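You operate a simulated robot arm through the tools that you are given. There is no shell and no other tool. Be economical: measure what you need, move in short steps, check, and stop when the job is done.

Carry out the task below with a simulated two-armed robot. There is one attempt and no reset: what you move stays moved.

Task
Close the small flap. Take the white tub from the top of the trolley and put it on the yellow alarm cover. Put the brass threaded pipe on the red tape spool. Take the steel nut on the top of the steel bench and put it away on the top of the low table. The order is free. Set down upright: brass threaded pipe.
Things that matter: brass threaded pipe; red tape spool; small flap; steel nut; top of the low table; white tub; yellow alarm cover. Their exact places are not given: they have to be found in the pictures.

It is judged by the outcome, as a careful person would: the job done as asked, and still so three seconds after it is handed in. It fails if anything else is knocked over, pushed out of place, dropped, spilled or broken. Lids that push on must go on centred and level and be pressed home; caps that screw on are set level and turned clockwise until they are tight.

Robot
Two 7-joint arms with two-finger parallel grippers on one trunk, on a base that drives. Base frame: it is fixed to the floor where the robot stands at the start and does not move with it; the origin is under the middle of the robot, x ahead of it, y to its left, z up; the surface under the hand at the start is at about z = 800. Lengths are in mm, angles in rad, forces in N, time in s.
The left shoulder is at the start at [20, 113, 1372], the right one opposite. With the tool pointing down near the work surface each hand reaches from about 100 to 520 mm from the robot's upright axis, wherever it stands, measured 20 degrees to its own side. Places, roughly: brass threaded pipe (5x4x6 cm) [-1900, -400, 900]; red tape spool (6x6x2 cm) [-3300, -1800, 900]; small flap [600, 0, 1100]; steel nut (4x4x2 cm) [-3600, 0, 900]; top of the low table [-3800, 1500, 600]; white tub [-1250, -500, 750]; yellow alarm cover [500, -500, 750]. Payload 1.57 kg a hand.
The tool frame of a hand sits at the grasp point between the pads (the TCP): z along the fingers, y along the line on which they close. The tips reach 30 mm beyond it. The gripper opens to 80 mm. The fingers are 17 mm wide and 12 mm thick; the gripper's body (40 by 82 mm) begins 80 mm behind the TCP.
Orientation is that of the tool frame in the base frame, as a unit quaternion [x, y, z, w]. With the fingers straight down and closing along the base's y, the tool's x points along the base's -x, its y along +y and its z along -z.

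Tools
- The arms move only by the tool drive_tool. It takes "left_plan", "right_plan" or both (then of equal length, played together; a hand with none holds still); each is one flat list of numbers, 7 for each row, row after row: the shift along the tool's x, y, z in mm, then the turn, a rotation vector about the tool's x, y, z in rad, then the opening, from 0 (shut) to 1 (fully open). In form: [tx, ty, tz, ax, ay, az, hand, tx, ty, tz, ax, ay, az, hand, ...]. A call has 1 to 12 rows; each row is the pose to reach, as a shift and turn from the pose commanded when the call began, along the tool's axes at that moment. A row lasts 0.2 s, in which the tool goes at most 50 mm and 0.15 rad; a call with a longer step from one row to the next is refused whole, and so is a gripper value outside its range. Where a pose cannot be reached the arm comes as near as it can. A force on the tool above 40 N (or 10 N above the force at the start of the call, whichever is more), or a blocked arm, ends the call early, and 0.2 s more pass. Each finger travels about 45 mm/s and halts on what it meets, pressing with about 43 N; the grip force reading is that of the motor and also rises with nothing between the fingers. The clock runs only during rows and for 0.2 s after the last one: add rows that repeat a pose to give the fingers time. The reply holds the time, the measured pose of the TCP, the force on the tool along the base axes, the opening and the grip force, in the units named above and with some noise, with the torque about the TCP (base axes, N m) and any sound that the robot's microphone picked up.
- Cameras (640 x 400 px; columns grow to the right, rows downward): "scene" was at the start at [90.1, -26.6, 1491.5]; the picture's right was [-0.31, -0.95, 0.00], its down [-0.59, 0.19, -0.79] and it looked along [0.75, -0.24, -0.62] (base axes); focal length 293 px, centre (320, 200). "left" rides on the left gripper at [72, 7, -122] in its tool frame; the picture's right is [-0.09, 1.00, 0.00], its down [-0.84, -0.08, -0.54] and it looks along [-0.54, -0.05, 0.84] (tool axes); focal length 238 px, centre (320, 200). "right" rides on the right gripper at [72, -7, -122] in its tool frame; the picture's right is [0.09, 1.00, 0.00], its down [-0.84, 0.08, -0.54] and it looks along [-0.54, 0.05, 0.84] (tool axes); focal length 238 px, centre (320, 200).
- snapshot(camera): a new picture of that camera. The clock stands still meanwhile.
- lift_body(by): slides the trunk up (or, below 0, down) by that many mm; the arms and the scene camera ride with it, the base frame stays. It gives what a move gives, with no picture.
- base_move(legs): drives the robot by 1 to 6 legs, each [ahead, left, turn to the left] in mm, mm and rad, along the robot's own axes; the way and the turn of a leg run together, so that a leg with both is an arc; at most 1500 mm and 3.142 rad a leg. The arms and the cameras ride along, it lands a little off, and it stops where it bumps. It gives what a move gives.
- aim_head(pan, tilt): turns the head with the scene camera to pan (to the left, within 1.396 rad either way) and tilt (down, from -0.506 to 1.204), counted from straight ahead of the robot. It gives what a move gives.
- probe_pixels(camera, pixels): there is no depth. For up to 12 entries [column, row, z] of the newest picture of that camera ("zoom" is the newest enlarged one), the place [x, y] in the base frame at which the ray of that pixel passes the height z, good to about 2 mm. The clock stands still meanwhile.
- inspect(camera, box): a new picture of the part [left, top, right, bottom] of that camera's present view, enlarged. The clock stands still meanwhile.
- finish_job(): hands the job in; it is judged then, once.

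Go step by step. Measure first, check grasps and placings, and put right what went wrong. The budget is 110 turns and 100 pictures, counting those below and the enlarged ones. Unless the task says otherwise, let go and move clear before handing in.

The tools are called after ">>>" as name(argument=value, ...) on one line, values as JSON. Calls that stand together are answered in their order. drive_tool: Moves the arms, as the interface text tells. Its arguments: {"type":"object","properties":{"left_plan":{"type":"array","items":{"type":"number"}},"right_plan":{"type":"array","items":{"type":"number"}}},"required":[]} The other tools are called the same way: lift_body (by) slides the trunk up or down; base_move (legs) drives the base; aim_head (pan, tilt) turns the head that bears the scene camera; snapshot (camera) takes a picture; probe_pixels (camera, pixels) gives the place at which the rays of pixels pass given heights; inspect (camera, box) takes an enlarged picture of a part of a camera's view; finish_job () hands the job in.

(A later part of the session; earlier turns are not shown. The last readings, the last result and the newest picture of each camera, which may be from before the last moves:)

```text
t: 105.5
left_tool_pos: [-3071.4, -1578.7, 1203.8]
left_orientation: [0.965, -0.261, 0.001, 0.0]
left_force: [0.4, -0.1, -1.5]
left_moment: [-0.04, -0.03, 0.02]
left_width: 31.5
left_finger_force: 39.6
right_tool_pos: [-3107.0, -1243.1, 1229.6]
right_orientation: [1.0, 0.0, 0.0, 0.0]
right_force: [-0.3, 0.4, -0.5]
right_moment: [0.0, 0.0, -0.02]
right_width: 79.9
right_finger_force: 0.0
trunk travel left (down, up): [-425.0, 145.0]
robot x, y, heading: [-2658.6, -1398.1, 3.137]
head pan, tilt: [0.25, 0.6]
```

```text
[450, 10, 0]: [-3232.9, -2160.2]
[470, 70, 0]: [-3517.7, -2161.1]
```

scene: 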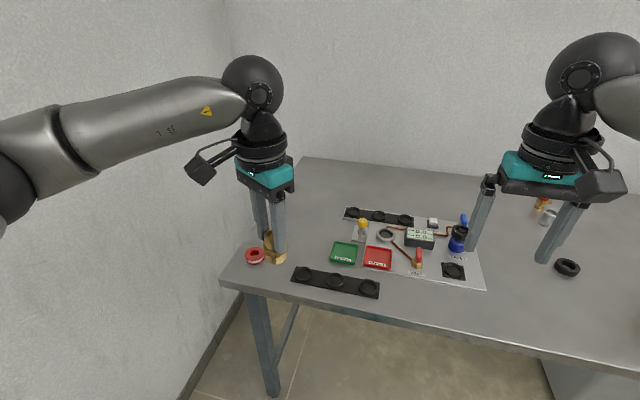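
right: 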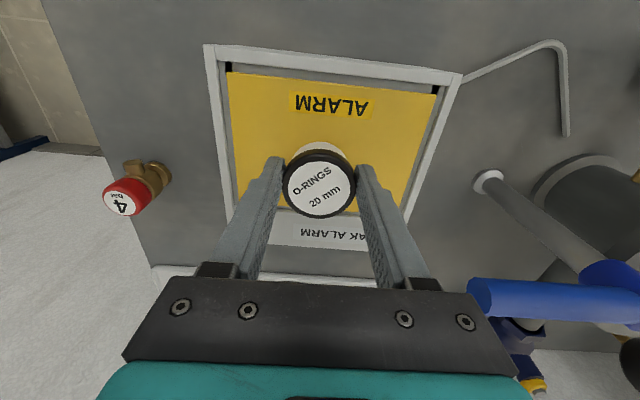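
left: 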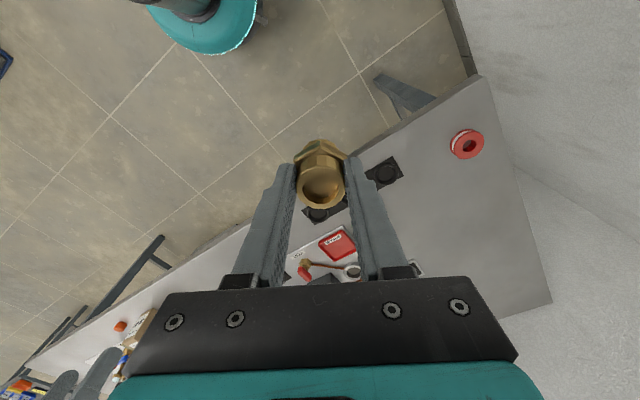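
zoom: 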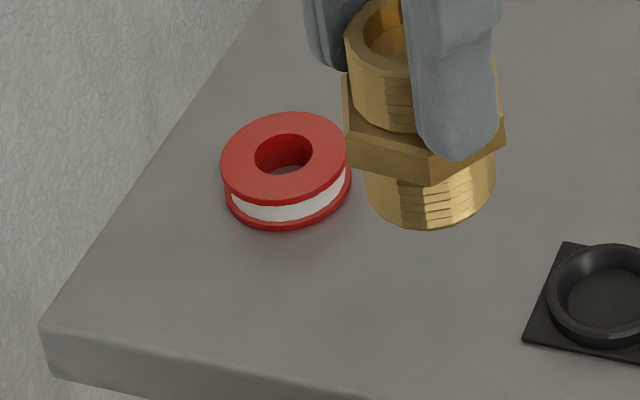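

The wall is at y≈−2165, so there is room. I'll drive left 170 and ahead 195 to bring the held nipple above the spool.

>>> base_move(legs=[[0, 170, 0], [195, 0, 0]])

>>> snapshot(camera="left")

>>> aim_head(pan=0.4, tilt=0.75)

>>> snapshot(camera="scene")

```text
t: 108.1
left_tool_pos: [-3265.7, -1746.9, 1203.0]
left_orientation: [0.965, -0.262, 0.001, -0.001]
left_force: [0.4, -0.1, -0.4]
left_moment: [0.0, -0.01, 0.03]
left_width: 31.3
left_finger_force: 40.1
right_tool_pos: [-3298.4, -1411.0, 1230.2]
right_orientation: [1.0, -0.003, 0.001, 0.0]
right_force: [0.4, 0.2, -0.2]
right_moment: [0.0, 0.02, 0.04]
right_width: 79.9
right_finger_force: 0.0
trunk travel left (down, up): [-425.0, 145.0]
robot x, y, heading: [-2853.0, -1566.8, 3.137]
head pan, tilt: [0.25, 0.6]
```

```text
33 pictures are left
```

left: 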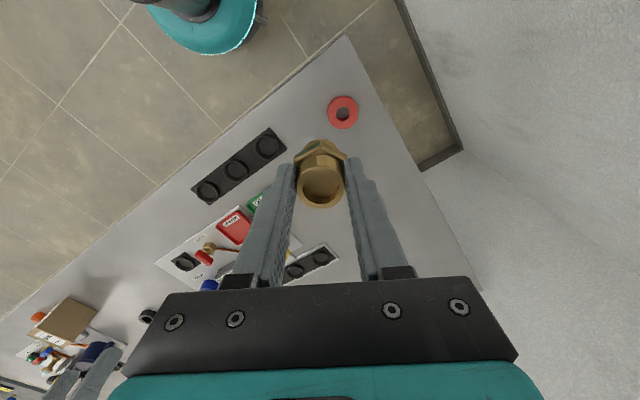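

```text
t: 108.8
left_tool_pos: [-3263.3, -1746.9, 1202.6]
left_orientation: [0.965, -0.262, 0.001, 0.0]
left_force: [0.4, 0.1, -1.5]
left_moment: [-0.02, 0.01, 0.01]
left_width: 31.5
left_finger_force: 40.0
right_tool_pos: [-3298.3, -1410.9, 1229.8]
right_orientation: [1.0, -0.003, 0.0, 0.001]
right_force: [-0.1, 0.5, -0.3]
right_moment: [0.02, -0.02, -0.01]
right_width: 80.0
right_finger_force: 0.0
trunk travel left (down, up): [-425.0, 145.0]
robot x, y, heading: [-2851.7, -1566.6, 3.136]
head pan, tilt: [0.4, 0.75]
```

```text
32 pictures are left
```

scene: 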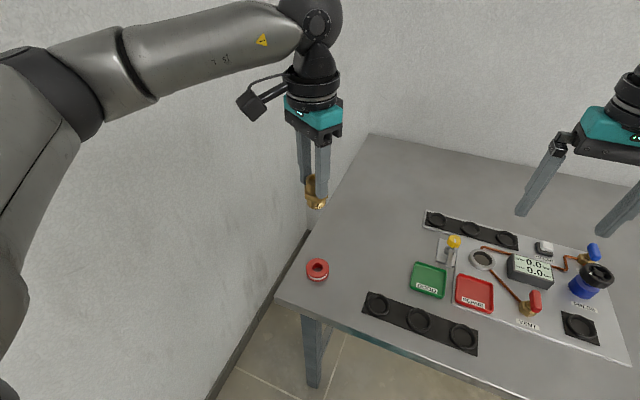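

>>> probe_pixels(camera="left", pixels=[[343, 112, 840], [343, 112, 870], [343, 112, 900]])

>>> inspect(camera="scene", box=[290, 250, 350, 290])

>>> probe_pixels(camera="scene", pixels=[[317, 267, 840], [317, 267, 870], [317, 267, 900]])

```text
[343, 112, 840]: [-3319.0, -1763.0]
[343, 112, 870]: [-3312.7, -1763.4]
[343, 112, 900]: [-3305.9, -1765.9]
```

```text
10.00 times, centred on (320, 270) of scene
```

zoom: 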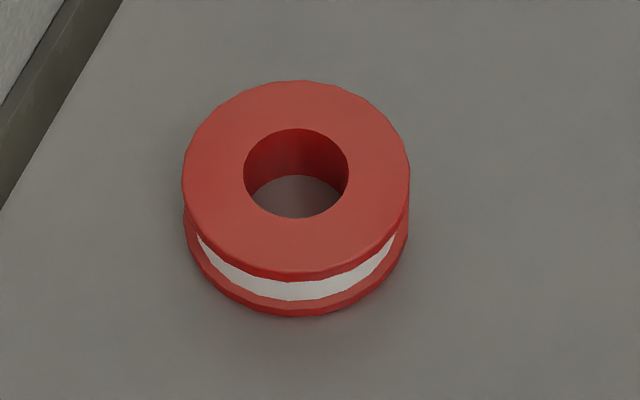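

```text
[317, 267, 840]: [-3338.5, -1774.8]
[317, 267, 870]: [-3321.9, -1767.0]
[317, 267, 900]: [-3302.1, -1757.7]
```

The spool top is at about (−3309,−1764, 886). I'll move above it and down to TCP z≈985 (nipple bottom ~30 mm above) and check.

>>> drive_tool(left_plan=[-10, 12, 35, 0, 0, 0, 0.2, -20, 25, 70, 0, 0, 0, 0.2, -30, 37, 105, 0, 0, 0, 0.2, -30, 37, 145, 0, 0, 0, 0.2, -30, 37, 180, 0, 0, 0, 0.2, -30, 37, 205, 0, 0, 0, 0.2, -30, 37, 217, 0, 0, 0, 0.2, -30, 37, 217, 0, 0, 0, 0.2])

>>> inspect(camera="left", box=[220, 60, 440, 220])

>>> inspect(camera="scene", box=[270, 200, 370, 300])

```text
t: 110.6
left_tool_pos: [-3306.5, -1763.5, 986.9]
left_orientation: [0.965, -0.263, 0.0, -0.001]
left_force: [0.4, 0.2, -1.8]
left_moment: [-0.02, -0.02, 0.04]
left_width: 31.5
left_finger_force: 40.1
right_tool_pos: [-3298.5, -1411.3, 1230.6]
right_orientation: [1.0, -0.002, 0.0, 0.0]
right_force: [1.3, 0.4, 0.0]
right_moment: [0.03, 0.03, -0.02]
right_width: 79.8
right_finger_force: 0.1
trunk travel left (down, up): [-425.0, 145.0]
robot x, y, heading: [-2851.0, -1563.8, 3.137]
head pan, tilt: [0.4, 0.75]
```

```text
2.50 times, centred on (330, 140) of left
```

zoom: 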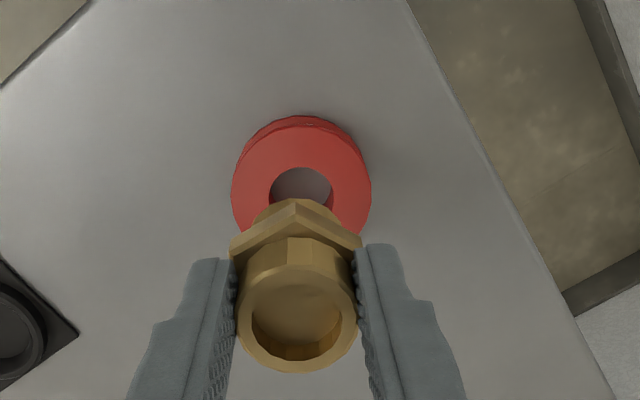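

```text
4.00 times, centred on (320, 250) of scene
```

zoom: 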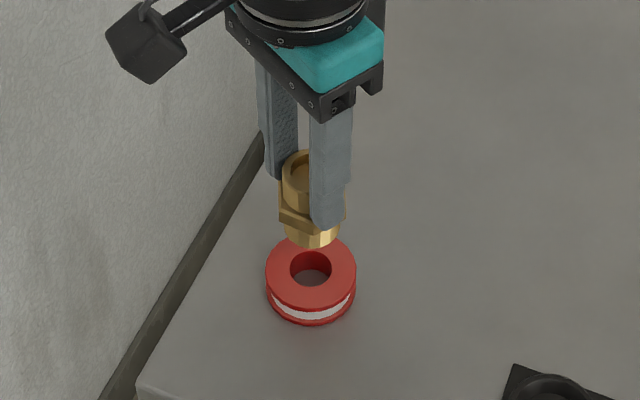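

In the left view the spool centre is only about 2 mm off the nipple axis. I'll correct that and lower gently to contact.

>>> drive_tool(left_plan=[2, 2, 8, 0, 0, 0, 0.2, 2, 2, 16, 0, 0, 0, 0.2, 2, 2, 22, 0, 0, 0, 0.2, 2, 2, 24, 0, 0, 0, 0.2, 2, 2, 26, 0, 0, 0, 0.2])

>>> inspect(camera="scene", box=[290, 210, 350, 290])

```text
t: 111.8
left_tool_pos: [-3309.1, -1766.9, 961.4]
left_orientation: [0.965, -0.262, 0.0, 0.0]
left_force: [0.3, -1.2, -1.3]
left_moment: [-0.03, 0.01, -0.04]
left_width: 31.4
left_finger_force: 40.1
right_tool_pos: [-3297.9, -1411.1, 1229.4]
right_orientation: [1.0, -0.002, 0.0, 0.0]
right_force: [-0.3, -0.5, -0.1]
right_moment: [-0.02, 0.01, -0.04]
right_width: 79.8
right_finger_force: 0.1
trunk travel left (down, up): [-425.0, 145.0]
robot x, y, heading: [-2853.1, -1569.2, 3.141]
head pan, tilt: [0.4, 0.75]
```

```text
5.00 times, centred on (320, 250) of scene
```

zoom: 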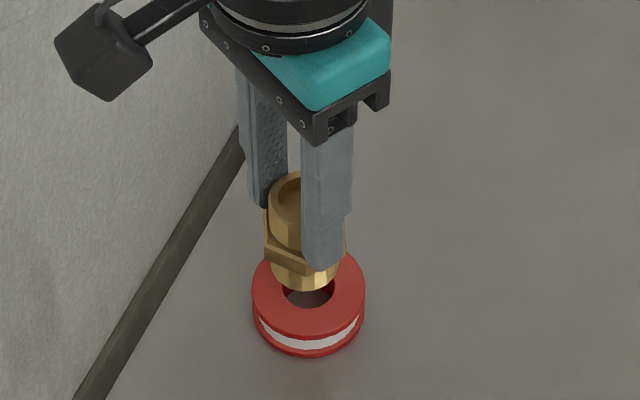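

Not touching yet; about 10 mm remain. Lowering further in small steps.

>>> drive_tool(left_plan=[0, 0, 3, 0, 0, 0, 0.2, 0, 0, 5, 0, 0, 0, 0.2, 0, 0, 6, 0, 0, 0, 0.2, 0, 0, 7, 0, 0, 0, 0.2, 0, 0, 8, 0, 0, 0, 0.2])

```text
t: 113.0
left_tool_pos: [-3308.1, -1765.8, 951.8]
left_orientation: [0.965, -0.262, 0.001, 0.0]
left_force: [-0.5, -0.3, -1.0]
left_moment: [0.0, -0.01, -0.02]
left_width: 31.2
left_finger_force: 39.9
right_tool_pos: [-3296.4, -1410.5, 1229.4]
right_orientation: [1.0, -0.003, 0.001, 0.001]
right_force: [0.0, 0.4, -0.5]
right_moment: [0.0, 0.03, 0.02]
right_width: 80.0
right_finger_force: 0.1
trunk travel left (down, up): [-425.0, 145.0]
robot x, y, heading: [-2850.5, -1570.0, 3.139]
head pan, tilt: [0.4, 0.75]
```

>>> drive_tool(left_plan=[0, 0, 1, 0, 0, 0, 0.2, 0, 0, 2, 0, 0, 0, 0.2, 0, 0, 3, 0, 0, 0, 0.2, 0, 0, 4, 0, 0, 0, 0.2])

>>> inspect(camera="scene", box=[290, 210, 350, 290])

>>> inspect(camera="left", box=[220, 60, 440, 220])

```text
t: 114.0
left_tool_pos: [-3308.3, -1765.4, 949.6]
left_orientation: [0.965, -0.262, 0.001, -0.001]
left_force: [-0.6, 0.3, -1.4]
left_moment: [-0.02, -0.02, 0.02]
left_width: 31.2
left_finger_force: 40.1
right_tool_pos: [-3297.4, -1410.8, 1229.6]
right_orientation: [1.0, -0.003, 0.0, 0.0]
right_force: [-0.2, -0.2, 0.1]
right_moment: [0.0, 0.04, -0.02]
right_width: 80.0
right_finger_force: 0.0
trunk travel left (down, up): [-425.0, 145.0]
robot x, y, heading: [-2852.9, -1566.6, 3.137]
head pan, tilt: [0.4, 0.75]
```

```text
5.00 times, centred on (320, 250) of scene
```

zoom: 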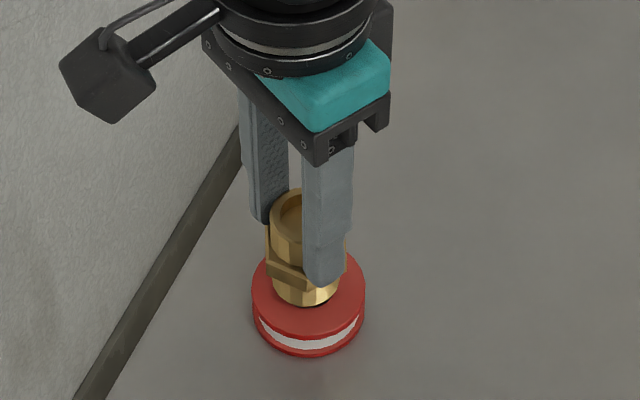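

```text
2.50 times, centred on (330, 140) of left
```

zoom: 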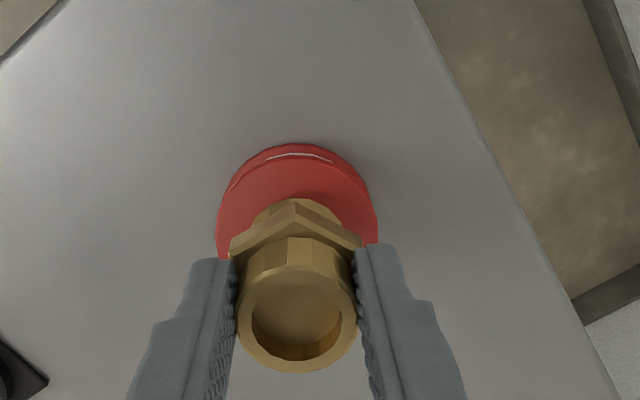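

About 3 mm above the spool still, and well aligned. Continue down.

>>> drive_tool(left_plan=[0, 0, 1, 0, 0, 0, 0.2, 0, 0, 2, 0, 0, 0, 0.2, 0, 0, 3, 0, 0, 0, 0.2])

>>> drive_tool(left_plan=[0, 0, 1, 0, 0, 0, 0.2, 0, 0, 2, 0, 0, 0, 0.2])

```text
t: 114.8
left_tool_pos: [-3307.6, -1765.6, 946.0]
left_orientation: [0.965, -0.263, 0.001, -0.001]
left_force: [-0.6, 0.1, -1.7]
left_moment: [0.01, 0.01, 0.0]
left_width: 31.3
left_finger_force: 40.0
right_tool_pos: [-3297.7, -1411.1, 1229.7]
right_orientation: [1.0, -0.003, 0.0, -0.001]
right_force: [0.1, 0.3, -0.8]
right_moment: [0.0, 0.01, 0.01]
right_width: 80.1
right_finger_force: 0.2
trunk travel left (down, up): [-425.0, 145.0]
robot x, y, heading: [-2854.3, -1567.4, 3.138]
head pan, tilt: [0.4, 0.75]
```

```text
t: 115.4
left_tool_pos: [-3309.1, -1766.9, 943.4]
left_orientation: [0.965, -0.262, 0.0, -0.001]
left_force: [-0.1, -0.5, 0.4]
left_moment: [0.0, -0.01, 0.03]
left_width: 31.5
left_finger_force: 40.2
right_tool_pos: [-3297.3, -1412.3, 1228.8]
right_orientation: [1.0, -0.002, 0.0, -0.001]
right_force: [-1.2, -0.7, 0.7]
right_moment: [-0.05, 0.0, 0.03]
right_width: 80.1
right_finger_force: 0.1
trunk travel left (down, up): [-425.0, 145.0]
robot x, y, heading: [-2852.6, -1567.9, 3.137]
head pan, tilt: [0.4, 0.75]
```

>>> drive_tool(left_plan=[0, 0, 1, 0, 0, 0, 0.2, 0, 0, 1, 0, 0, 0, 0.2])

>>> inspect(camera="scene", box=[290, 210, 350, 290])

```text
t: 116.0
left_tool_pos: [-3308.8, -1765.4, 943.1]
left_orientation: [0.965, -0.262, 0.001, -0.001]
left_force: [0.1, 0.3, -2.1]
left_moment: [0.01, 0.01, 0.0]
left_width: 31.3
left_finger_force: 39.7
right_tool_pos: [-3298.1, -1411.0, 1229.7]
right_orientation: [1.0, -0.003, 0.0, -0.001]
right_force: [-0.2, -0.5, 0.8]
right_moment: [0.0, 0.0, 0.0]
right_width: 80.0
right_finger_force: 0.0
trunk travel left (down, up): [-425.0, 145.0]
robot x, y, heading: [-2848.9, -1568.7, 3.135]
head pan, tilt: [0.4, 0.75]
```

```text
5.00 times, centred on (320, 250) of scene
```

zoom: 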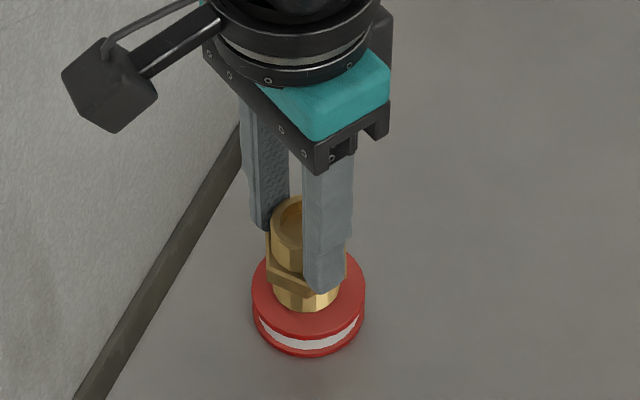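

>>> drive_tool(left_plan=[0, 0, 1, 0, 0, 0, 0.2, 0, 0, 2, 0, 0, 0, 0.2, 0, 0, 2, 0, 0, 0, 0.2])

>>> drive_tool(left_plan=[0, 0, 1, 0, 0, 0, 0.2, 0, 0, 1, 0, 0, 0, 0.2])

>>> drive_tool(left_plan=[0, 0, 1, 0, 0, 0, 0.2, 0, 0, 1, 0, 0, 0, 0.2])

```text
t: 116.8
left_tool_pos: [-3307.8, -1765.7, 942.1]
left_orientation: [0.965, -0.262, -0.001, 0.0]
left_force: [1.3, -1.4, 11.6]
left_moment: [-0.03, -0.05, -0.01]
left_width: 31.0
left_finger_force: 39.9
right_tool_pos: [-3296.5, -1411.0, 1230.9]
right_orientation: [1.0, -0.001, 0.0, 0.0]
right_force: [0.4, 0.6, 0.2]
right_moment: [0.03, 0.02, 0.0]
right_width: 80.3
right_finger_force: 0.1
trunk travel left (down, up): [-425.0, 145.0]
robot x, y, heading: [-2853.6, -1566.5, 3.138]
head pan, tilt: [0.4, 0.75]
```

```text
t: 117.4
left_tool_pos: [-3308.1, -1765.0, 942.5]
left_orientation: [0.965, -0.262, -0.002, 0.0]
left_force: [0.4, -0.9, 19.4]
left_moment: [-0.08, 0.08, -0.02]
left_width: 31.4
left_finger_force: 39.6
right_tool_pos: [-3296.5, -1411.1, 1230.7]
right_orientation: [1.0, -0.003, 0.0, 0.0]
right_force: [-0.1, 0.4, 0.6]
right_moment: [0.0, 0.02, 0.01]
right_width: 80.4
right_finger_force: 0.1
trunk travel left (down, up): [-425.0, 145.0]
robot x, y, heading: [-2850.0, -1567.9, 3.136]
head pan, tilt: [0.4, 0.75]
```

```text
t: 118.0
left_tool_pos: [-3308.3, -1765.4, 942.1]
left_orientation: [0.965, -0.262, -0.003, 0.001]
left_force: [-0.6, -1.7, 29.2]
left_moment: [-0.09, 0.09, 0.0]
left_width: 31.3
left_finger_force: 39.7
right_tool_pos: [-3295.8, -1410.8, 1230.6]
right_orientation: [1.0, -0.003, 0.0, 0.0]
right_force: [-0.4, 0.2, -0.8]
right_moment: [0.01, -0.04, -0.02]
right_width: 80.0
right_finger_force: 0.0
trunk travel left (down, up): [-425.0, 145.0]
robot x, y, heading: [-2853.2, -1566.4, 3.133]
head pan, tilt: [0.4, 0.75]
```

Contact is firm at z=942 (29 N). I'll ease off the load and open slowly and evenly.

>>> drive_tool(left_plan=[0, 0, -1, 0, 0, 0, 0.2, 0, 0, -2, 0, 0, 0, 0.2, 0, 0, -2.3, 0, 0, 0, 0.2])

>>> drive_tool(left_plan=[0, 0, 0, 0, 0, 0, 0.42, 0, 0, 0, 0, 0, 0, 0.5, 0, 0, 0, 0, 0, 0, 0.6, 0, 0, 0, 0, 0, 0, 0.7, 0, 0, 0, 0, 0, 0, 0.7])

>>> inspect(camera="scene", box=[290, 210, 350, 290])

```text
t: 118.8
left_tool_pos: [-3308.4, -1763.8, 942.1]
left_orientation: [0.965, -0.262, 0.0, -0.001]
left_force: [-3.5, 0.9, 15.2]
left_moment: [0.04, 0.3, 0.0]
left_width: 31.3
left_finger_force: 40.0
right_tool_pos: [-3296.9, -1409.7, 1230.1]
right_orientation: [1.0, -0.003, -0.001, 0.0]
right_force: [-0.6, -0.7, -0.1]
right_moment: [0.0, -0.04, -0.03]
right_width: 80.0
right_finger_force: 0.1
trunk travel left (down, up): [-425.0, 145.0]
robot x, y, heading: [-2851.1, -1571.4, 3.139]
head pan, tilt: [0.4, 0.75]
```

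```text
t: 120.0
left_tool_pos: [-3306.8, -1767.8, 941.2]
left_orientation: [0.965, -0.262, 0.002, 0.0]
left_force: [-0.5, -0.2, -0.3]
left_moment: [-0.02, 0.0, -0.04]
left_width: 55.9
left_finger_force: 0.1
right_tool_pos: [-3297.8, -1410.9, 1229.3]
right_orientation: [1.0, -0.003, 0.0, -0.001]
right_force: [0.3, 0.4, 0.1]
right_moment: [0.05, -0.02, -0.02]
right_width: 79.9
right_finger_force: 0.0
trunk travel left (down, up): [-425.0, 145.0]
robot x, y, heading: [-2850.2, -1566.1, 3.142]
head pan, tilt: [0.4, 0.75]
```

```text
5.00 times, centred on (320, 250) of scene
```

zoom: 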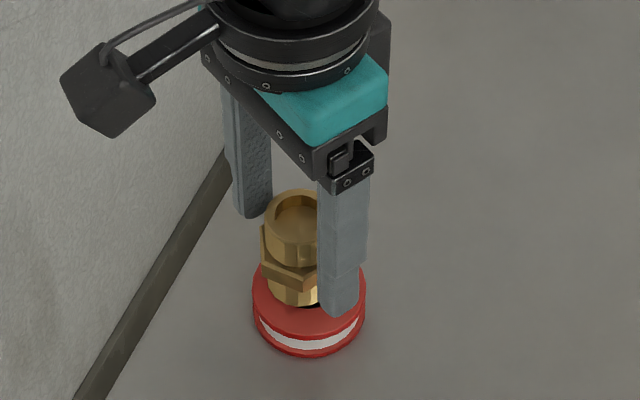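

It stands on the spool after release. I'll rise straight up and check it from both cameras.

>>> drive_tool(left_plan=[0, 0, -10, 0, 0, 0, 0.75, 0, 0, -30, 0, 0, 0, 0.75, 0, 0, -60, 0, 0, 0, 0.75, 0, 0, -100, 0, 0, 0, 0.75, 0, 0, -140, 0, 0, 0, 0.75])

>>> inspect(camera="left", box=[240, 60, 420, 220])

>>> inspect(camera="scene", box=[290, 220, 350, 290])

```text
t: 121.2
left_tool_pos: [-3307.6, -1766.8, 1080.5]
left_orientation: [0.965, -0.263, 0.001, 0.0]
left_force: [-0.2, 0.1, 0.4]
left_moment: [-0.04, 0.0, 0.01]
left_width: 60.2
left_finger_force: 0.1
right_tool_pos: [-3297.3, -1411.5, 1229.4]
right_orientation: [1.0, -0.002, 0.0, 0.001]
right_force: [-0.1, -0.1, 0.5]
right_moment: [0.01, -0.02, 0.01]
right_width: 79.9
right_finger_force: 0.1
trunk travel left (down, up): [-425.0, 145.0]
robot x, y, heading: [-2850.1, -1570.4, 3.136]
head pan, tilt: [0.4, 0.75]
```

```text
2.50 times, centred on (330, 140) of left
```

zoom: 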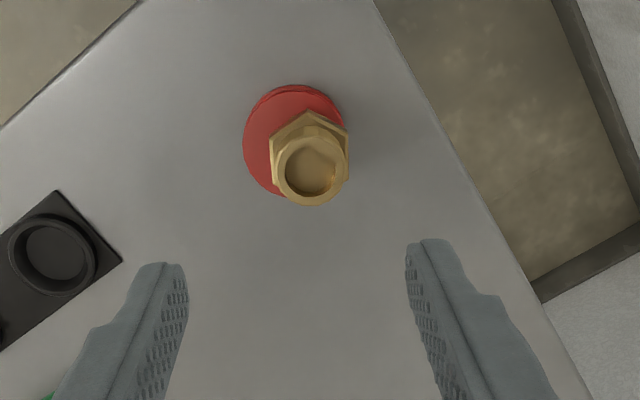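

```text
5.71 times, centred on (320, 255) of scene
```

zoom: 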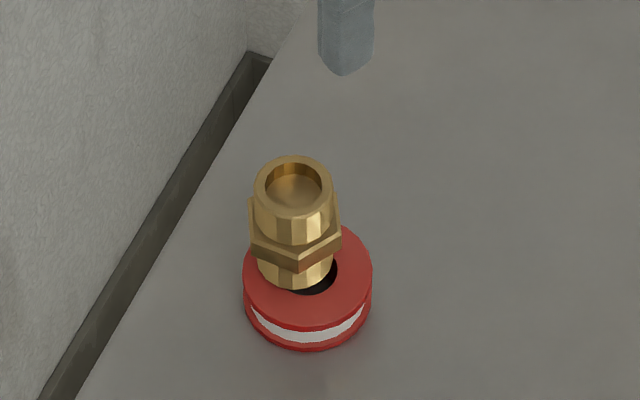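

The nipple stands upright on the spool, slightly off centre but supported well inside. I'll raise the left arm, back off, and move along the bench to find the nut.

>>> drive_tool(left_plan=[20, 0, -40, 0, 0, 0, 0.75, 40, -20, -80, 0, 0, 0, 0.75, 60, -40, -120, 0, 0, 0, 0.75, 60, -40, -150, 0, 0, 0, 0.75])

>>> base_move(legs=[[-350, 0, 0], [0, -800, 0]])

>>> aim_head(pan=-0.45, tilt=0.45)

>>> snapshot(camera="scene")

```text
t: 122.2
left_tool_pos: [-3235.1, -1762.7, 1231.5]
left_orientation: [0.965, -0.262, 0.001, 0.0]
left_force: [1.1, 0.5, -0.7]
left_moment: [0.01, 0.0, -0.01]
left_width: 60.0
left_finger_force: 0.1
right_tool_pos: [-3298.7, -1410.5, 1229.9]
right_orientation: [1.0, -0.003, 0.0, 0.0]
right_force: [0.4, 0.6, 0.3]
right_moment: [-0.03, -0.03, -0.02]
right_width: 80.0
right_finger_force: 0.1
trunk travel left (down, up): [-425.0, 145.0]
robot x, y, heading: [-2851.2, -1567.7, 3.139]
head pan, tilt: [0.4, 0.75]
```

```text
t: 128.4
left_tool_pos: [-2877.3, -957.9, 1231.6]
left_orientation: [0.963, -0.27, 0.002, -0.001]
left_force: [0.2, 0.5, 0.0]
left_moment: [0.03, -0.02, 0.02]
left_width: 60.0
left_finger_force: 0.1
right_tool_pos: [-2935.8, -605.7, 1229.9]
right_orientation: [1.0, -0.008, 0.0, 0.0]
right_force: [-0.1, 0.3, 1.1]
right_moment: [-0.03, 0.02, 0.0]
right_width: 80.1
right_finger_force: 0.1
trunk travel left (down, up): [-425.0, 145.0]
robot x, y, heading: [-2493.3, -763.5, 3.125]
head pan, tilt: [0.4, 0.75]
```

```text
t: 129.6
left_tool_pos: [-2877.6, -957.1, 1231.4]
left_orientation: [0.963, -0.27, 0.001, 0.0]
left_force: [0.4, 0.2, 1.2]
left_moment: [0.01, -0.01, -0.01]
left_width: 60.2
left_finger_force: 0.1
right_tool_pos: [-2935.1, -606.3, 1229.9]
right_orientation: [1.0, -0.009, 0.0, -0.001]
right_force: [-0.7, 0.4, -0.2]
right_moment: [0.0, 0.01, 0.02]
right_width: 80.0
right_finger_force: 0.1
trunk travel left (down, up): [-425.0, 145.0]
robot x, y, heading: [-2492.6, -767.9, 3.125]
head pan, tilt: [-0.45, 0.45]
```

```text
21 pictures are left
```

scene: 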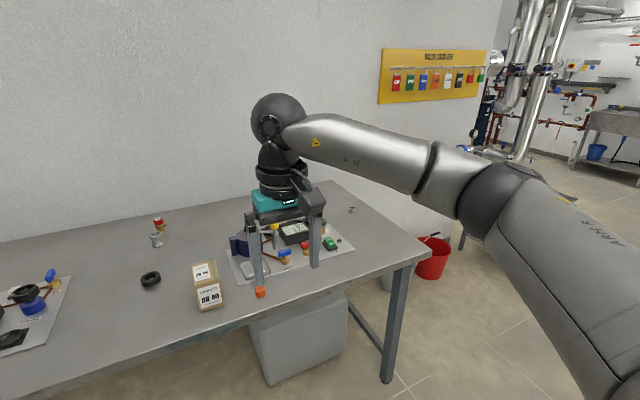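

A small gray thing at (351,210), back right of the bench, is likely the nut. I'll get its place and the bench edges, and zoom once.

>>> inspect(camera="scene", box=[330, 195, 450, 275])

>>> probe_pixels(camera="scene", pixels=[[351, 210, 870], [428, 250, 866], [320, 182, 866], [393, 378, 0], [430, 275, 0], [400, 285, 0], [505, 245, 0], [467, 205, 0], [640, 350, 0]])

```text
5.00 times, centred on (390, 235) of scene
```

zoom: 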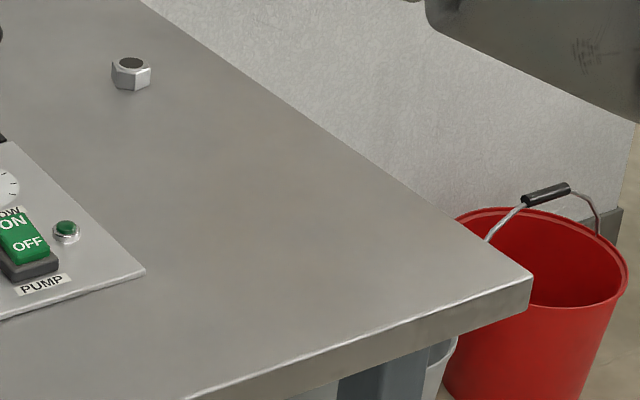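

```text
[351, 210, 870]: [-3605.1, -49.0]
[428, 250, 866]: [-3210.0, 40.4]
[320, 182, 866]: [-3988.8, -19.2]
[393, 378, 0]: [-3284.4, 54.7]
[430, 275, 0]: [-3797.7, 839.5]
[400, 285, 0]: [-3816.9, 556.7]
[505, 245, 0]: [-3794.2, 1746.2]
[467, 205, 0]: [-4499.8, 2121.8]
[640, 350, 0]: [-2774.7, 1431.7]
```

The nut is at about (−3605,−49), 85 mm from the bench's right end, so I'll approach from that end facing −y. I'll drive round the corner first and look at the free floor.

>>> base_move(legs=[[200, -1100, 0], [0, 0, 1.518]])

>>> aim_head(pan=-1.2, tilt=0.55)

>>> snapshot(camera="scene")

```text
t: 139.0
left_tool_pos: [-2504.7, -61.9, 1231.9]
left_orientation: [0.886, 0.465, 0.0, -0.001]
left_force: [0.8, -0.1, -0.6]
left_moment: [-0.03, 0.0, -0.03]
left_width: 59.8
left_finger_force: 0.1
right_tool_pos: [-2858.8, -98.7, 1230.8]
right_orientation: [0.734, 0.679, -0.001, 0.0]
right_force: [0.1, -0.4, 0.5]
right_moment: [-0.02, 0.03, 0.01]
right_width: 80.1
right_finger_force: 0.0
trunk travel left (down, up): [-425.0, 145.0]
robot x, y, heading: [-2671.5, 331.6, -1.649]
head pan, tilt: [-0.45, 0.45]
```

```text
t: 140.1
left_tool_pos: [-2504.6, -61.7, 1231.3]
left_orientation: [0.885, 0.465, 0.0, -0.001]
left_force: [-0.2, -0.2, 0.4]
left_moment: [-0.03, 0.02, -0.03]
left_width: 60.0
left_finger_force: 0.0
right_tool_pos: [-2859.1, -97.7, 1229.6]
right_orientation: [0.734, 0.679, 0.0, 0.0]
right_force: [1.4, -0.2, -0.4]
right_moment: [-0.01, 0.01, 0.01]
right_width: 80.0
right_finger_force: 0.0
trunk travel left (down, up): [-425.0, 145.0]
robot x, y, heading: [-2670.5, 338.2, -1.644]
head pan, tilt: [-1.201, 0.55]
```

```text
19 pictures are left
```

scene: 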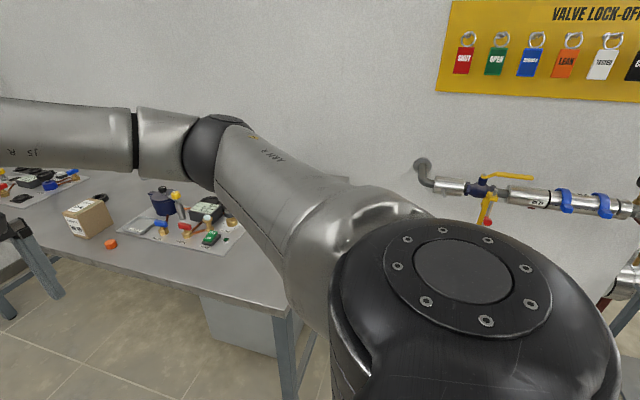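

The right arm blocks the view, and a valve pipe on the wall makes a right-elbow approach tight. I'll use the left hand, turning the robot diagonally toward the nut and driving to about (−3382,356).

>>> base_move(legs=[[0, 0, -0.804], [219, -253, 0], [315, -217, 0]])

>>> aim_head(pan=0.3, tilt=0.8)

>>> snapshot(camera="left")

>>> snapshot(camera="scene")

```text
t: 146.4
left_tool_pos: [-3549.4, -40.1, 1232.3]
left_orientation: [0.997, 0.083, 0.001, -0.001]
left_force: [-0.2, -0.4, 1.3]
left_moment: [-0.03, 0.0, 0.01]
left_width: 59.9
left_finger_force: 0.1
right_tool_pos: [-3822.1, 189.6, 1230.1]
right_orientation: [0.941, 0.339, 0.0, -0.001]
right_force: [-0.7, 0.2, -0.3]
right_moment: [-0.04, -0.04, 0.01]
right_width: 80.0
right_finger_force: 0.0
trunk travel left (down, up): [-425.0, 145.0]
robot x, y, heading: [-3382.2, 356.4, -2.447]
head pan, tilt: [-1.201, 0.55]
```

```text
t: 148.0
left_tool_pos: [-3548.4, -39.4, 1232.1]
left_orientation: [0.997, 0.082, 0.002, -0.001]
left_force: [-0.5, 0.1, 0.4]
left_moment: [-0.02, -0.04, 0.03]
left_width: 59.9
left_finger_force: 0.1
right_tool_pos: [-3822.3, 190.8, 1230.9]
right_orientation: [0.94, 0.34, 0.001, 0.0]
right_force: [0.2, 0.3, -0.1]
right_moment: [-0.01, 0.0, 0.02]
right_width: 80.2
right_finger_force: 0.0
trunk travel left (down, up): [-425.0, 145.0]
robot x, y, heading: [-3379.6, 354.5, -2.449]
head pan, tilt: [0.3, 0.799]
```

```text
18 pictures are left
```

left: 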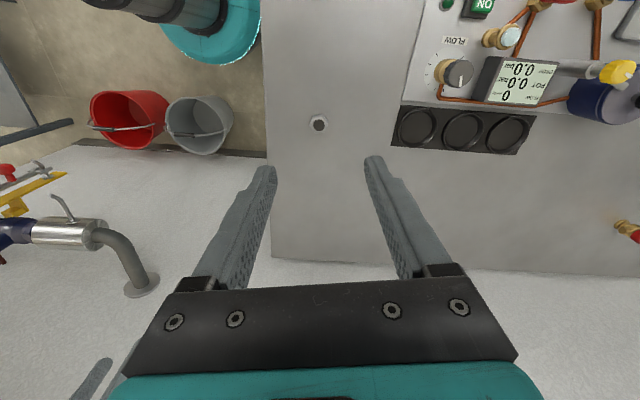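

```text
17 pictures are left
```

scene: 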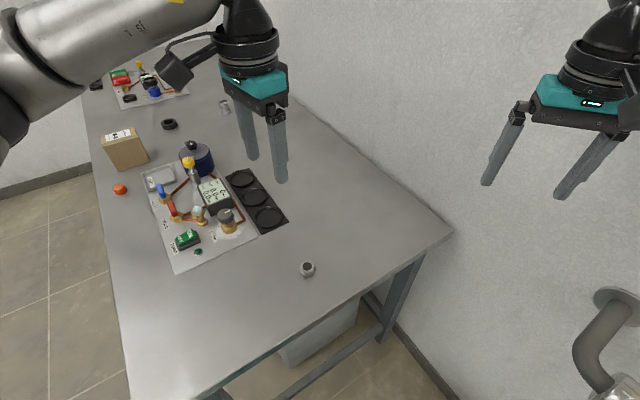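

The nut is at (319,123) in the left view and (306,269) in the scene view. Triangulating.

>>> probe_pixels(camera="left", pixels=[[319, 123, 860], [319, 123, 890], [309, 123, 880], [329, 123, 880]])

>>> probe_pixels(camera="scene", pixels=[[307, 267, 860], [307, 267, 890], [307, 275, 866]])

>>> inspect(camera="left", box=[295, 105, 345, 140])

```text
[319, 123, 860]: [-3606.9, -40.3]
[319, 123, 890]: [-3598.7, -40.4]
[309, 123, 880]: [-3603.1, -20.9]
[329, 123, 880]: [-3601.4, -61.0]
```

```text
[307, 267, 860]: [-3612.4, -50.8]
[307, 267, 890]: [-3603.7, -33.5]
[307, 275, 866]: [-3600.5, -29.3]
```

```text
11.43 times, centred on (320, 122) of left
```

zoom: 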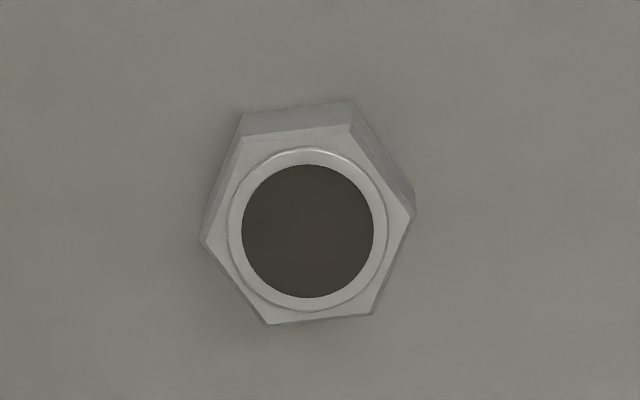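

The nut centre is (−3605,−40), top ≈873–879. Its flats match a −0.65 rad hand turn (back to the near-default orientation). I'll move above it to z≈940.

>>> drive_tool(left_plan=[-14, -2, 30, 0, 0, -0.13, 0.8, -28, -4, 60, 0, 0, -0.26, 0.8, -42, -6, 90, 0, 0, -0.39, 0.8, -56, -8, 120, 0, 0, -0.52, 0.8, -56, -8, 160, 0, 0, -0.65, 0.8, -56, -8, 200, 0, 0, -0.65, 0.8, -56, -8, 240, 0, 0, -0.65, 0.8, -56, -8, 275, 0, 0, -0.65, 0.8, -56, -8, 290, 0, 0, -0.65, 0.8, -56, -8, 290, 0, 0, -0.65, 0.8])

>>> snapshot(camera="left")

```text
t: 150.2
left_tool_pos: [-3605.0, -40.6, 942.7]
left_orientation: [0.918, 0.397, 0.001, 0.0]
left_force: [-0.8, -0.1, 0.2]
left_moment: [0.02, -0.01, -0.01]
left_width: 64.0
left_finger_force: 0.1
right_tool_pos: [-3822.5, 189.2, 1229.4]
right_orientation: [0.94, 0.34, 0.0, 0.0]
right_force: [-0.5, -0.2, 0.2]
right_moment: [0.02, -0.01, -0.04]
right_width: 79.9
right_finger_force: 0.1
trunk travel left (down, up): [-425.0, 145.0]
robot x, y, heading: [-3378.2, 353.8, -2.448]
head pan, tilt: [0.3, 0.799]
```

```text
15 pictures are left
```

left: 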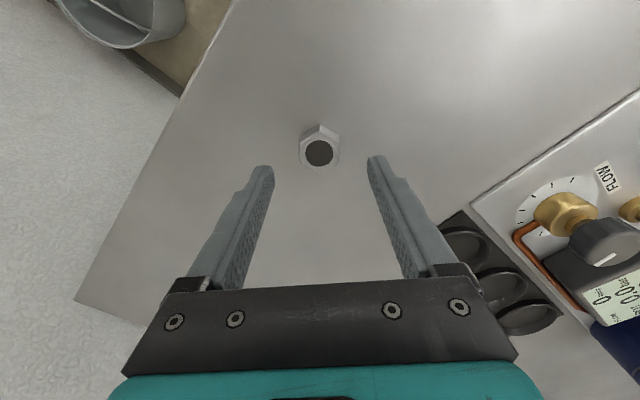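

Aligned, with flats facing the fingers. I'll descend to z≈889 and close.

>>> drive_tool(left_plan=[-2, 0, 25, 0, 0, 0, 0.8, -2, 0, 45, 0, 0, 0, 0.8, -2, 0, 50, 0, 0, 0, 0.8, -2, 0, 53, 0, 0, 0, 0.8, -2, 0, 53, 0, 0, 0, 0.3, -2, 0, 53, 0, 0, 0, 0.2, -2, 0, 53, 0, 0, 0, 0.2, -2, 0, 53, 0, 0, 0, 0.2, -2, 0, 53, 0, 0, 0, 0.2])

```text
t: 152.2
left_tool_pos: [-3606.8, -43.5, 889.3]
left_orientation: [0.918, 0.398, 0.0, 0.0]
left_force: [2.6, -5.8, 20.5]
left_moment: [-0.13, -0.34, -0.02]
left_width: 31.9
left_finger_force: 40.2
right_tool_pos: [-3821.4, 191.0, 1230.8]
right_orientation: [0.941, 0.339, 0.0, 0.0]
right_force: [0.4, -0.5, 0.4]
right_moment: [0.0, -0.01, 0.03]
right_width: 80.1
right_finger_force: 0.0
trunk travel left (down, up): [-425.0, 145.0]
robot x, y, heading: [-3380.3, 360.0, -2.45]
head pan, tilt: [0.3, 0.799]
```

The nut is gripped (31.9 mm, 40 N), with the tips touching the table. Lifting, then looking toward the low table.

>>> drive_tool(left_plan=[0, 0, -20, 0, 0, 0, 0.2, 0, 0, -60, 0, 0, 0, 0.2, 0, 0, -100, 0, 0, 0, 0.2, 0, 0, -140, 0, 0, 0, 0.2, 0, 0, -180, 0, 0, 0, 0.2, 10, 0, -220, 0, 0, 0, 0.2, 30, 0, -260, 0, 0, 0, 0.2, 50, 0, -300, 0, 0, 0, 0.2, 60, 0, -330, 0, 0, 0, 0.2])

>>> snapshot(camera="left")

>>> aim_head(pan=-1.396, tilt=0.5)

>>> snapshot(camera="scene")

```text
t: 154.2
left_tool_pos: [-3564.7, 1.3, 1217.7]
left_orientation: [0.918, 0.398, 0.001, 0.0]
left_force: [0.3, -0.5, -1.0]
left_moment: [0.01, 0.0, 0.01]
left_width: 32.2
left_finger_force: 40.0
right_tool_pos: [-3822.2, 190.4, 1229.1]
right_orientation: [0.94, 0.34, 0.0, 0.0]
right_force: [-0.4, 0.0, -0.3]
right_moment: [0.0, 0.01, -0.03]
right_width: 80.2
right_finger_force: 0.1
trunk travel left (down, up): [-425.0, 145.0]
robot x, y, heading: [-3379.7, 356.4, -2.449]
head pan, tilt: [0.3, 0.799]
```

```text
14 pictures are left
```

left: 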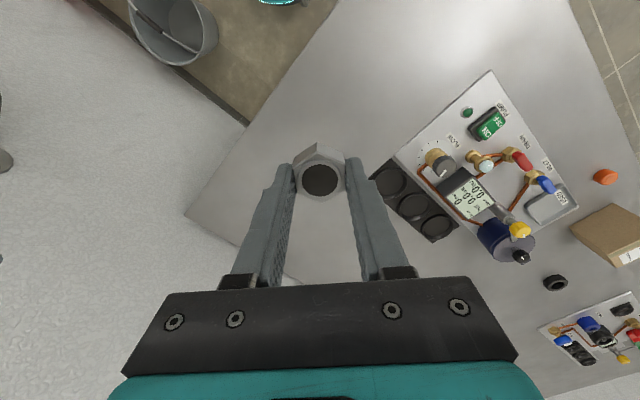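

```text
t: 155.9
left_tool_pos: [-3565.8, 0.5, 1216.8]
left_orientation: [0.918, 0.397, 0.001, -0.001]
left_force: [0.2, 0.3, -0.8]
left_moment: [-0.01, -0.01, 0.0]
left_width: 32.0
left_finger_force: 39.8
right_tool_pos: [-3820.3, 190.4, 1229.6]
right_orientation: [0.94, 0.34, 0.0, 0.0]
right_force: [-0.6, 0.1, 1.7]
right_moment: [0.0, -0.03, 0.0]
right_width: 79.9
right_finger_force: 0.0
trunk travel left (down, up): [-425.0, 145.0]
robot x, y, heading: [-3384.0, 353.6, -2.45]
head pan, tilt: [-1.396, 0.499]
```

```text
13 pictures are left
```

scene: 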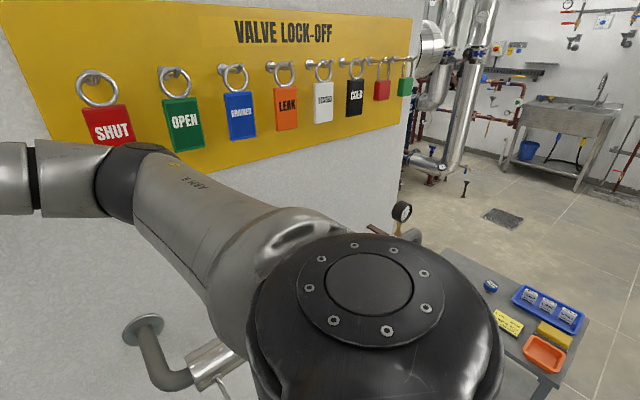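

The nut is held. The low table is at right, px (440–590, 250–390), carrying some trays. I'll measure the table and the clear spots.

>>> probe_pixels(camera="scene", pixels=[[445, 250, 600], [590, 320, 600], [548, 388, 600], [490, 287, 600], [550, 305, 600], [544, 354, 600], [555, 335, 600], [508, 322, 600], [590, 320, 550], [590, 320, 650], [545, 398, 0]])

>>> inspect(camera="scene", box=[400, 230, 620, 400])

```text
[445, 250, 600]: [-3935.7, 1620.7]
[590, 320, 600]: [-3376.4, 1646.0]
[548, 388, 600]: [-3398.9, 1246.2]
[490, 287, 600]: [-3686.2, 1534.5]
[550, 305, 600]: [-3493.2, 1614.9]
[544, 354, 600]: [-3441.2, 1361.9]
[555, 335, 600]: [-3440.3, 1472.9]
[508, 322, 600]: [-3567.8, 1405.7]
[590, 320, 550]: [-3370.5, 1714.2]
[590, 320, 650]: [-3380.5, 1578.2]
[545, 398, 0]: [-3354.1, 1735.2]
```

```text
2.35 times, centred on (510, 315) of scene
```

zoom: 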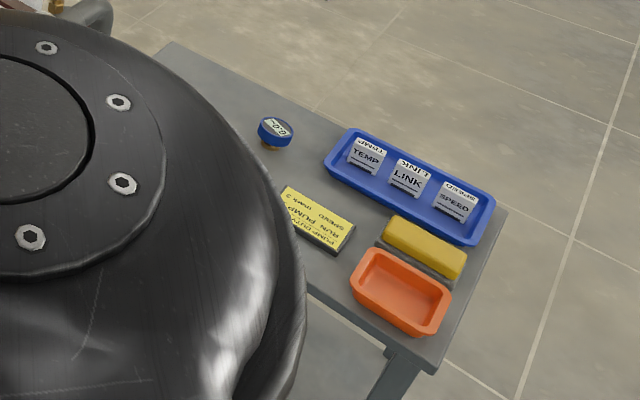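

The free part of the low table is best reached from its far (+y) side, since buckets stand on the near side. I'll drive round over the open floor, then look.

>>> base_move(legs=[[-395, 197, 0], [0, 0, 0.52], [-1404, -527, 0]])

>>> aim_head(pan=-0.75, tilt=0.7)

>>> snapshot(camera="scene")

```text
t: 167.1
left_tool_pos: [-2942.1, 1541.3, 1217.9]
left_orientation: [0.787, 0.617, 0.0, 0.0]
left_force: [-0.3, -0.7, -0.3]
left_moment: [0.01, 0.0, 0.0]
left_width: 32.2
left_finger_force: 39.7
right_tool_pos: [-3259.2, 1581.6, 1230.4]
right_orientation: [0.824, 0.567, 0.0, 0.001]
right_force: [0.0, 0.2, 0.2]
right_moment: [0.0, -0.01, 0.0]
right_width: 80.2
right_finger_force: 0.1
trunk travel left (down, up): [-425.0, 145.0]
robot x, y, heading: [-2952.2, 1945.0, -1.937]
head pan, tilt: [-1.396, 0.499]
```

```text
t: 168.1
left_tool_pos: [-2943.2, 1541.3, 1217.6]
left_orientation: [0.788, 0.616, 0.0, 0.0]
left_force: [-0.2, -0.7, -0.9]
left_moment: [0.01, -0.01, 0.0]
left_width: 31.9
left_finger_force: 39.8
right_tool_pos: [-3258.5, 1581.8, 1230.3]
right_orientation: [0.824, 0.566, 0.0, 0.001]
right_force: [-0.5, -0.1, -1.2]
right_moment: [0.01, -0.03, 0.0]
right_width: 80.0
right_finger_force: 0.0
trunk travel left (down, up): [-425.0, 145.0]
robot x, y, heading: [-2957.2, 1944.6, -1.938]
head pan, tilt: [-0.75, 0.7]
```

```text
11 pictures are left
```

scene: 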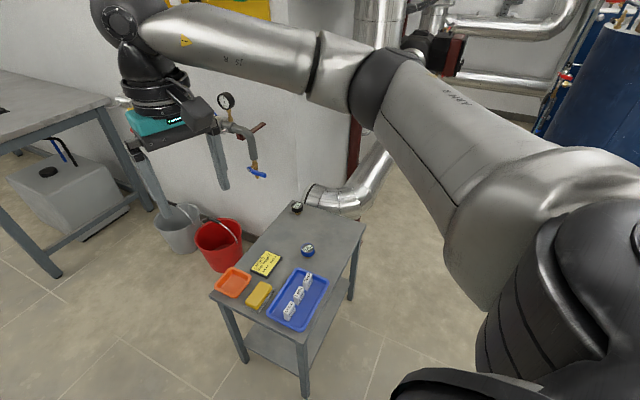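

>>> probe_pixels(camera="scene", pixels=[[305, 397, 0], [245, 360, 0], [352, 298, 0], [308, 330, 600], [308, 330, 500], [212, 297, 600], [365, 225, 600], [290, 205, 600], [308, 250, 600], [335, 240, 600], [285, 232, 600], [328, 275, 600]])

>>> inspect(camera="scene", box=[200, 190, 380, 340])

```text
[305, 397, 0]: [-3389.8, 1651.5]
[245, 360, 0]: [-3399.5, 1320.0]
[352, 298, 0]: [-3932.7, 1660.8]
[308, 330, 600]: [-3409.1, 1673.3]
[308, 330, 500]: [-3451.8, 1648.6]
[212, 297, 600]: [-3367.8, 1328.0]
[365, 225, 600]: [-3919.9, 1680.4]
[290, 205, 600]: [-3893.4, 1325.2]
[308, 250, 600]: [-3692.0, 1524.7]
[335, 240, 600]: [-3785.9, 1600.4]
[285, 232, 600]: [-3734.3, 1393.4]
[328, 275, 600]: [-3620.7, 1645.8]
```

```text
2.67 times, centred on (290, 265) of scene
```

zoom: 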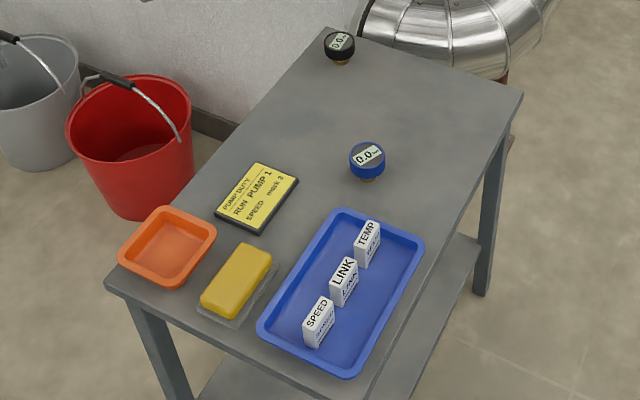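

The low table is x −3930…−3380, y 1325…1675, z≈600–620; there's a clear spot near (−3760,1600), to the right of the blue puck. I'll turn a bit and drive to its +y side.

>>> base_move(legs=[[0, 0, -0.562], [420, -368, 0]])

>>> lift_body(by=-270)

>>> snapshot(camera="left")

```text
t: 172.8
left_tool_pos: [-3711.9, 1640.4, 1216.9]
left_orientation: [0.928, 0.372, 0.001, -0.001]
left_force: [0.3, 0.1, -0.6]
left_moment: [0.01, 0.01, 0.03]
left_width: 31.8
left_finger_force: 40.3
right_tool_pos: [-3957.9, 1843.1, 1229.2]
right_orientation: [0.949, 0.315, 0.001, 0.0]
right_force: [0.0, -0.4, -0.7]
right_moment: [-0.01, -0.04, -0.01]
right_width: 79.9
right_finger_force: 0.0
trunk travel left (down, up): [-425.0, 145.0]
robot x, y, heading: [-3507.4, 1986.8, -2.503]
head pan, tilt: [-0.75, 0.7]
```

```text
t: 175.6
left_tool_pos: [-3711.0, 1641.5, 948.6]
left_orientation: [0.928, 0.372, 0.0, 0.0]
left_force: [-0.7, 0.3, -1.2]
left_moment: [0.01, -0.01, 0.04]
left_width: 31.7
left_finger_force: 40.4
right_tool_pos: [-3956.6, 1843.3, 958.8]
right_orientation: [0.949, 0.314, 0.001, -0.001]
right_force: [0.3, -0.1, -0.6]
right_moment: [0.0, -0.01, 0.04]
right_width: 80.1
right_finger_force: 0.0
trunk travel left (down, up): [-155.0, 415.0]
robot x, y, heading: [-3505.5, 1985.7, -2.507]
head pan, tilt: [-0.75, 0.7]
```

```text
9 pictures are left
```

left: 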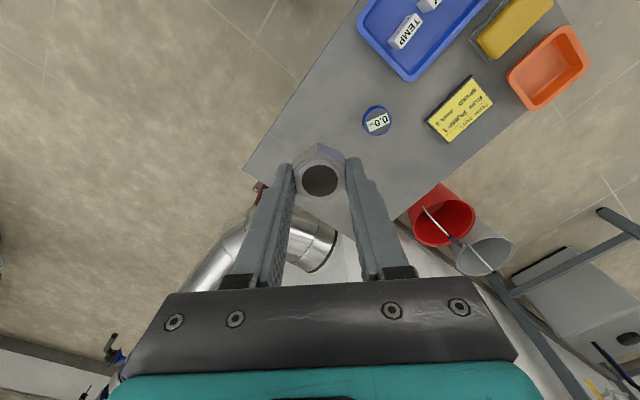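

I can see the free area around (315,120) with the puck at (377,122). Probing the target spot and table edge.

>>> probe_pixels(camera="left", pixels=[[377, 122, 610], [315, 120, 610], [305, 90, 610], [300, 125, 610], [243, 170, 610], [320, 70, 610], [320, 140, 610], [400, 78, 610], [377, 137, 610]])

```text
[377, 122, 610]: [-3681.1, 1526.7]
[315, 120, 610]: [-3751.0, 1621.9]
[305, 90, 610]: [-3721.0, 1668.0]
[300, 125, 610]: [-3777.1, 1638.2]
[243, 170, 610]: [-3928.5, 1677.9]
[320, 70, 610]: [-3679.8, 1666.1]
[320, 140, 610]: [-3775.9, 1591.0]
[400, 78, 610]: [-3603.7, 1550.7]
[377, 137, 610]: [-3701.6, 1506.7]
```

I'll move over (−3770,1590) and down to z≈665, then feel for the table.

>>> drive_tool(left_plan=[-25, -1, 30, 0, 0, 0, 0.2, -52, -3, 55, 0, 0, 0, 0.2, -78, -4, 80, 0, 0, 0, 0.2, -78, -4, 120, 0, 0, 0, 0.2, -78, -4, 160, 0, 0, 0, 0.2, -78, -4, 200, 0, 0, 0, 0.2, -78, -4, 240, 0, 0, 0, 0.2, -78, -4, 265, 0, 0, 0, 0.2, -78, -4, 280, 0, 0, 0, 0.2, -78, -4, 280, 0, 0, 0, 0.2])

>>> snapshot(camera="left")

```text
t: 177.8
left_tool_pos: [-3769.6, 1591.1, 666.9]
left_orientation: [0.928, 0.372, 0.001, 0.0]
left_force: [-0.2, -0.2, -0.8]
left_moment: [-0.03, -0.03, -0.01]
left_width: 32.0
left_finger_force: 40.3
right_tool_pos: [-3957.6, 1843.0, 960.5]
right_orientation: [0.949, 0.314, 0.0, 0.0]
right_force: [-0.4, -0.4, 0.2]
right_moment: [0.0, 0.01, 0.02]
right_width: 79.9
right_finger_force: 0.2
trunk travel left (down, up): [-155.0, 415.0]
robot x, y, heading: [-3506.7, 1984.5, -2.503]
head pan, tilt: [-0.75, 0.7]
```

```text
8 pictures are left
```

left: 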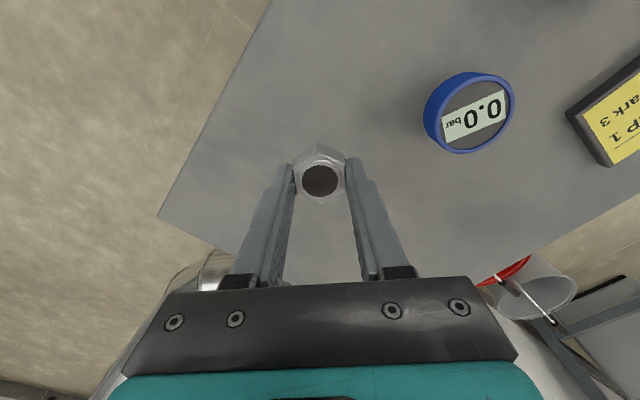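

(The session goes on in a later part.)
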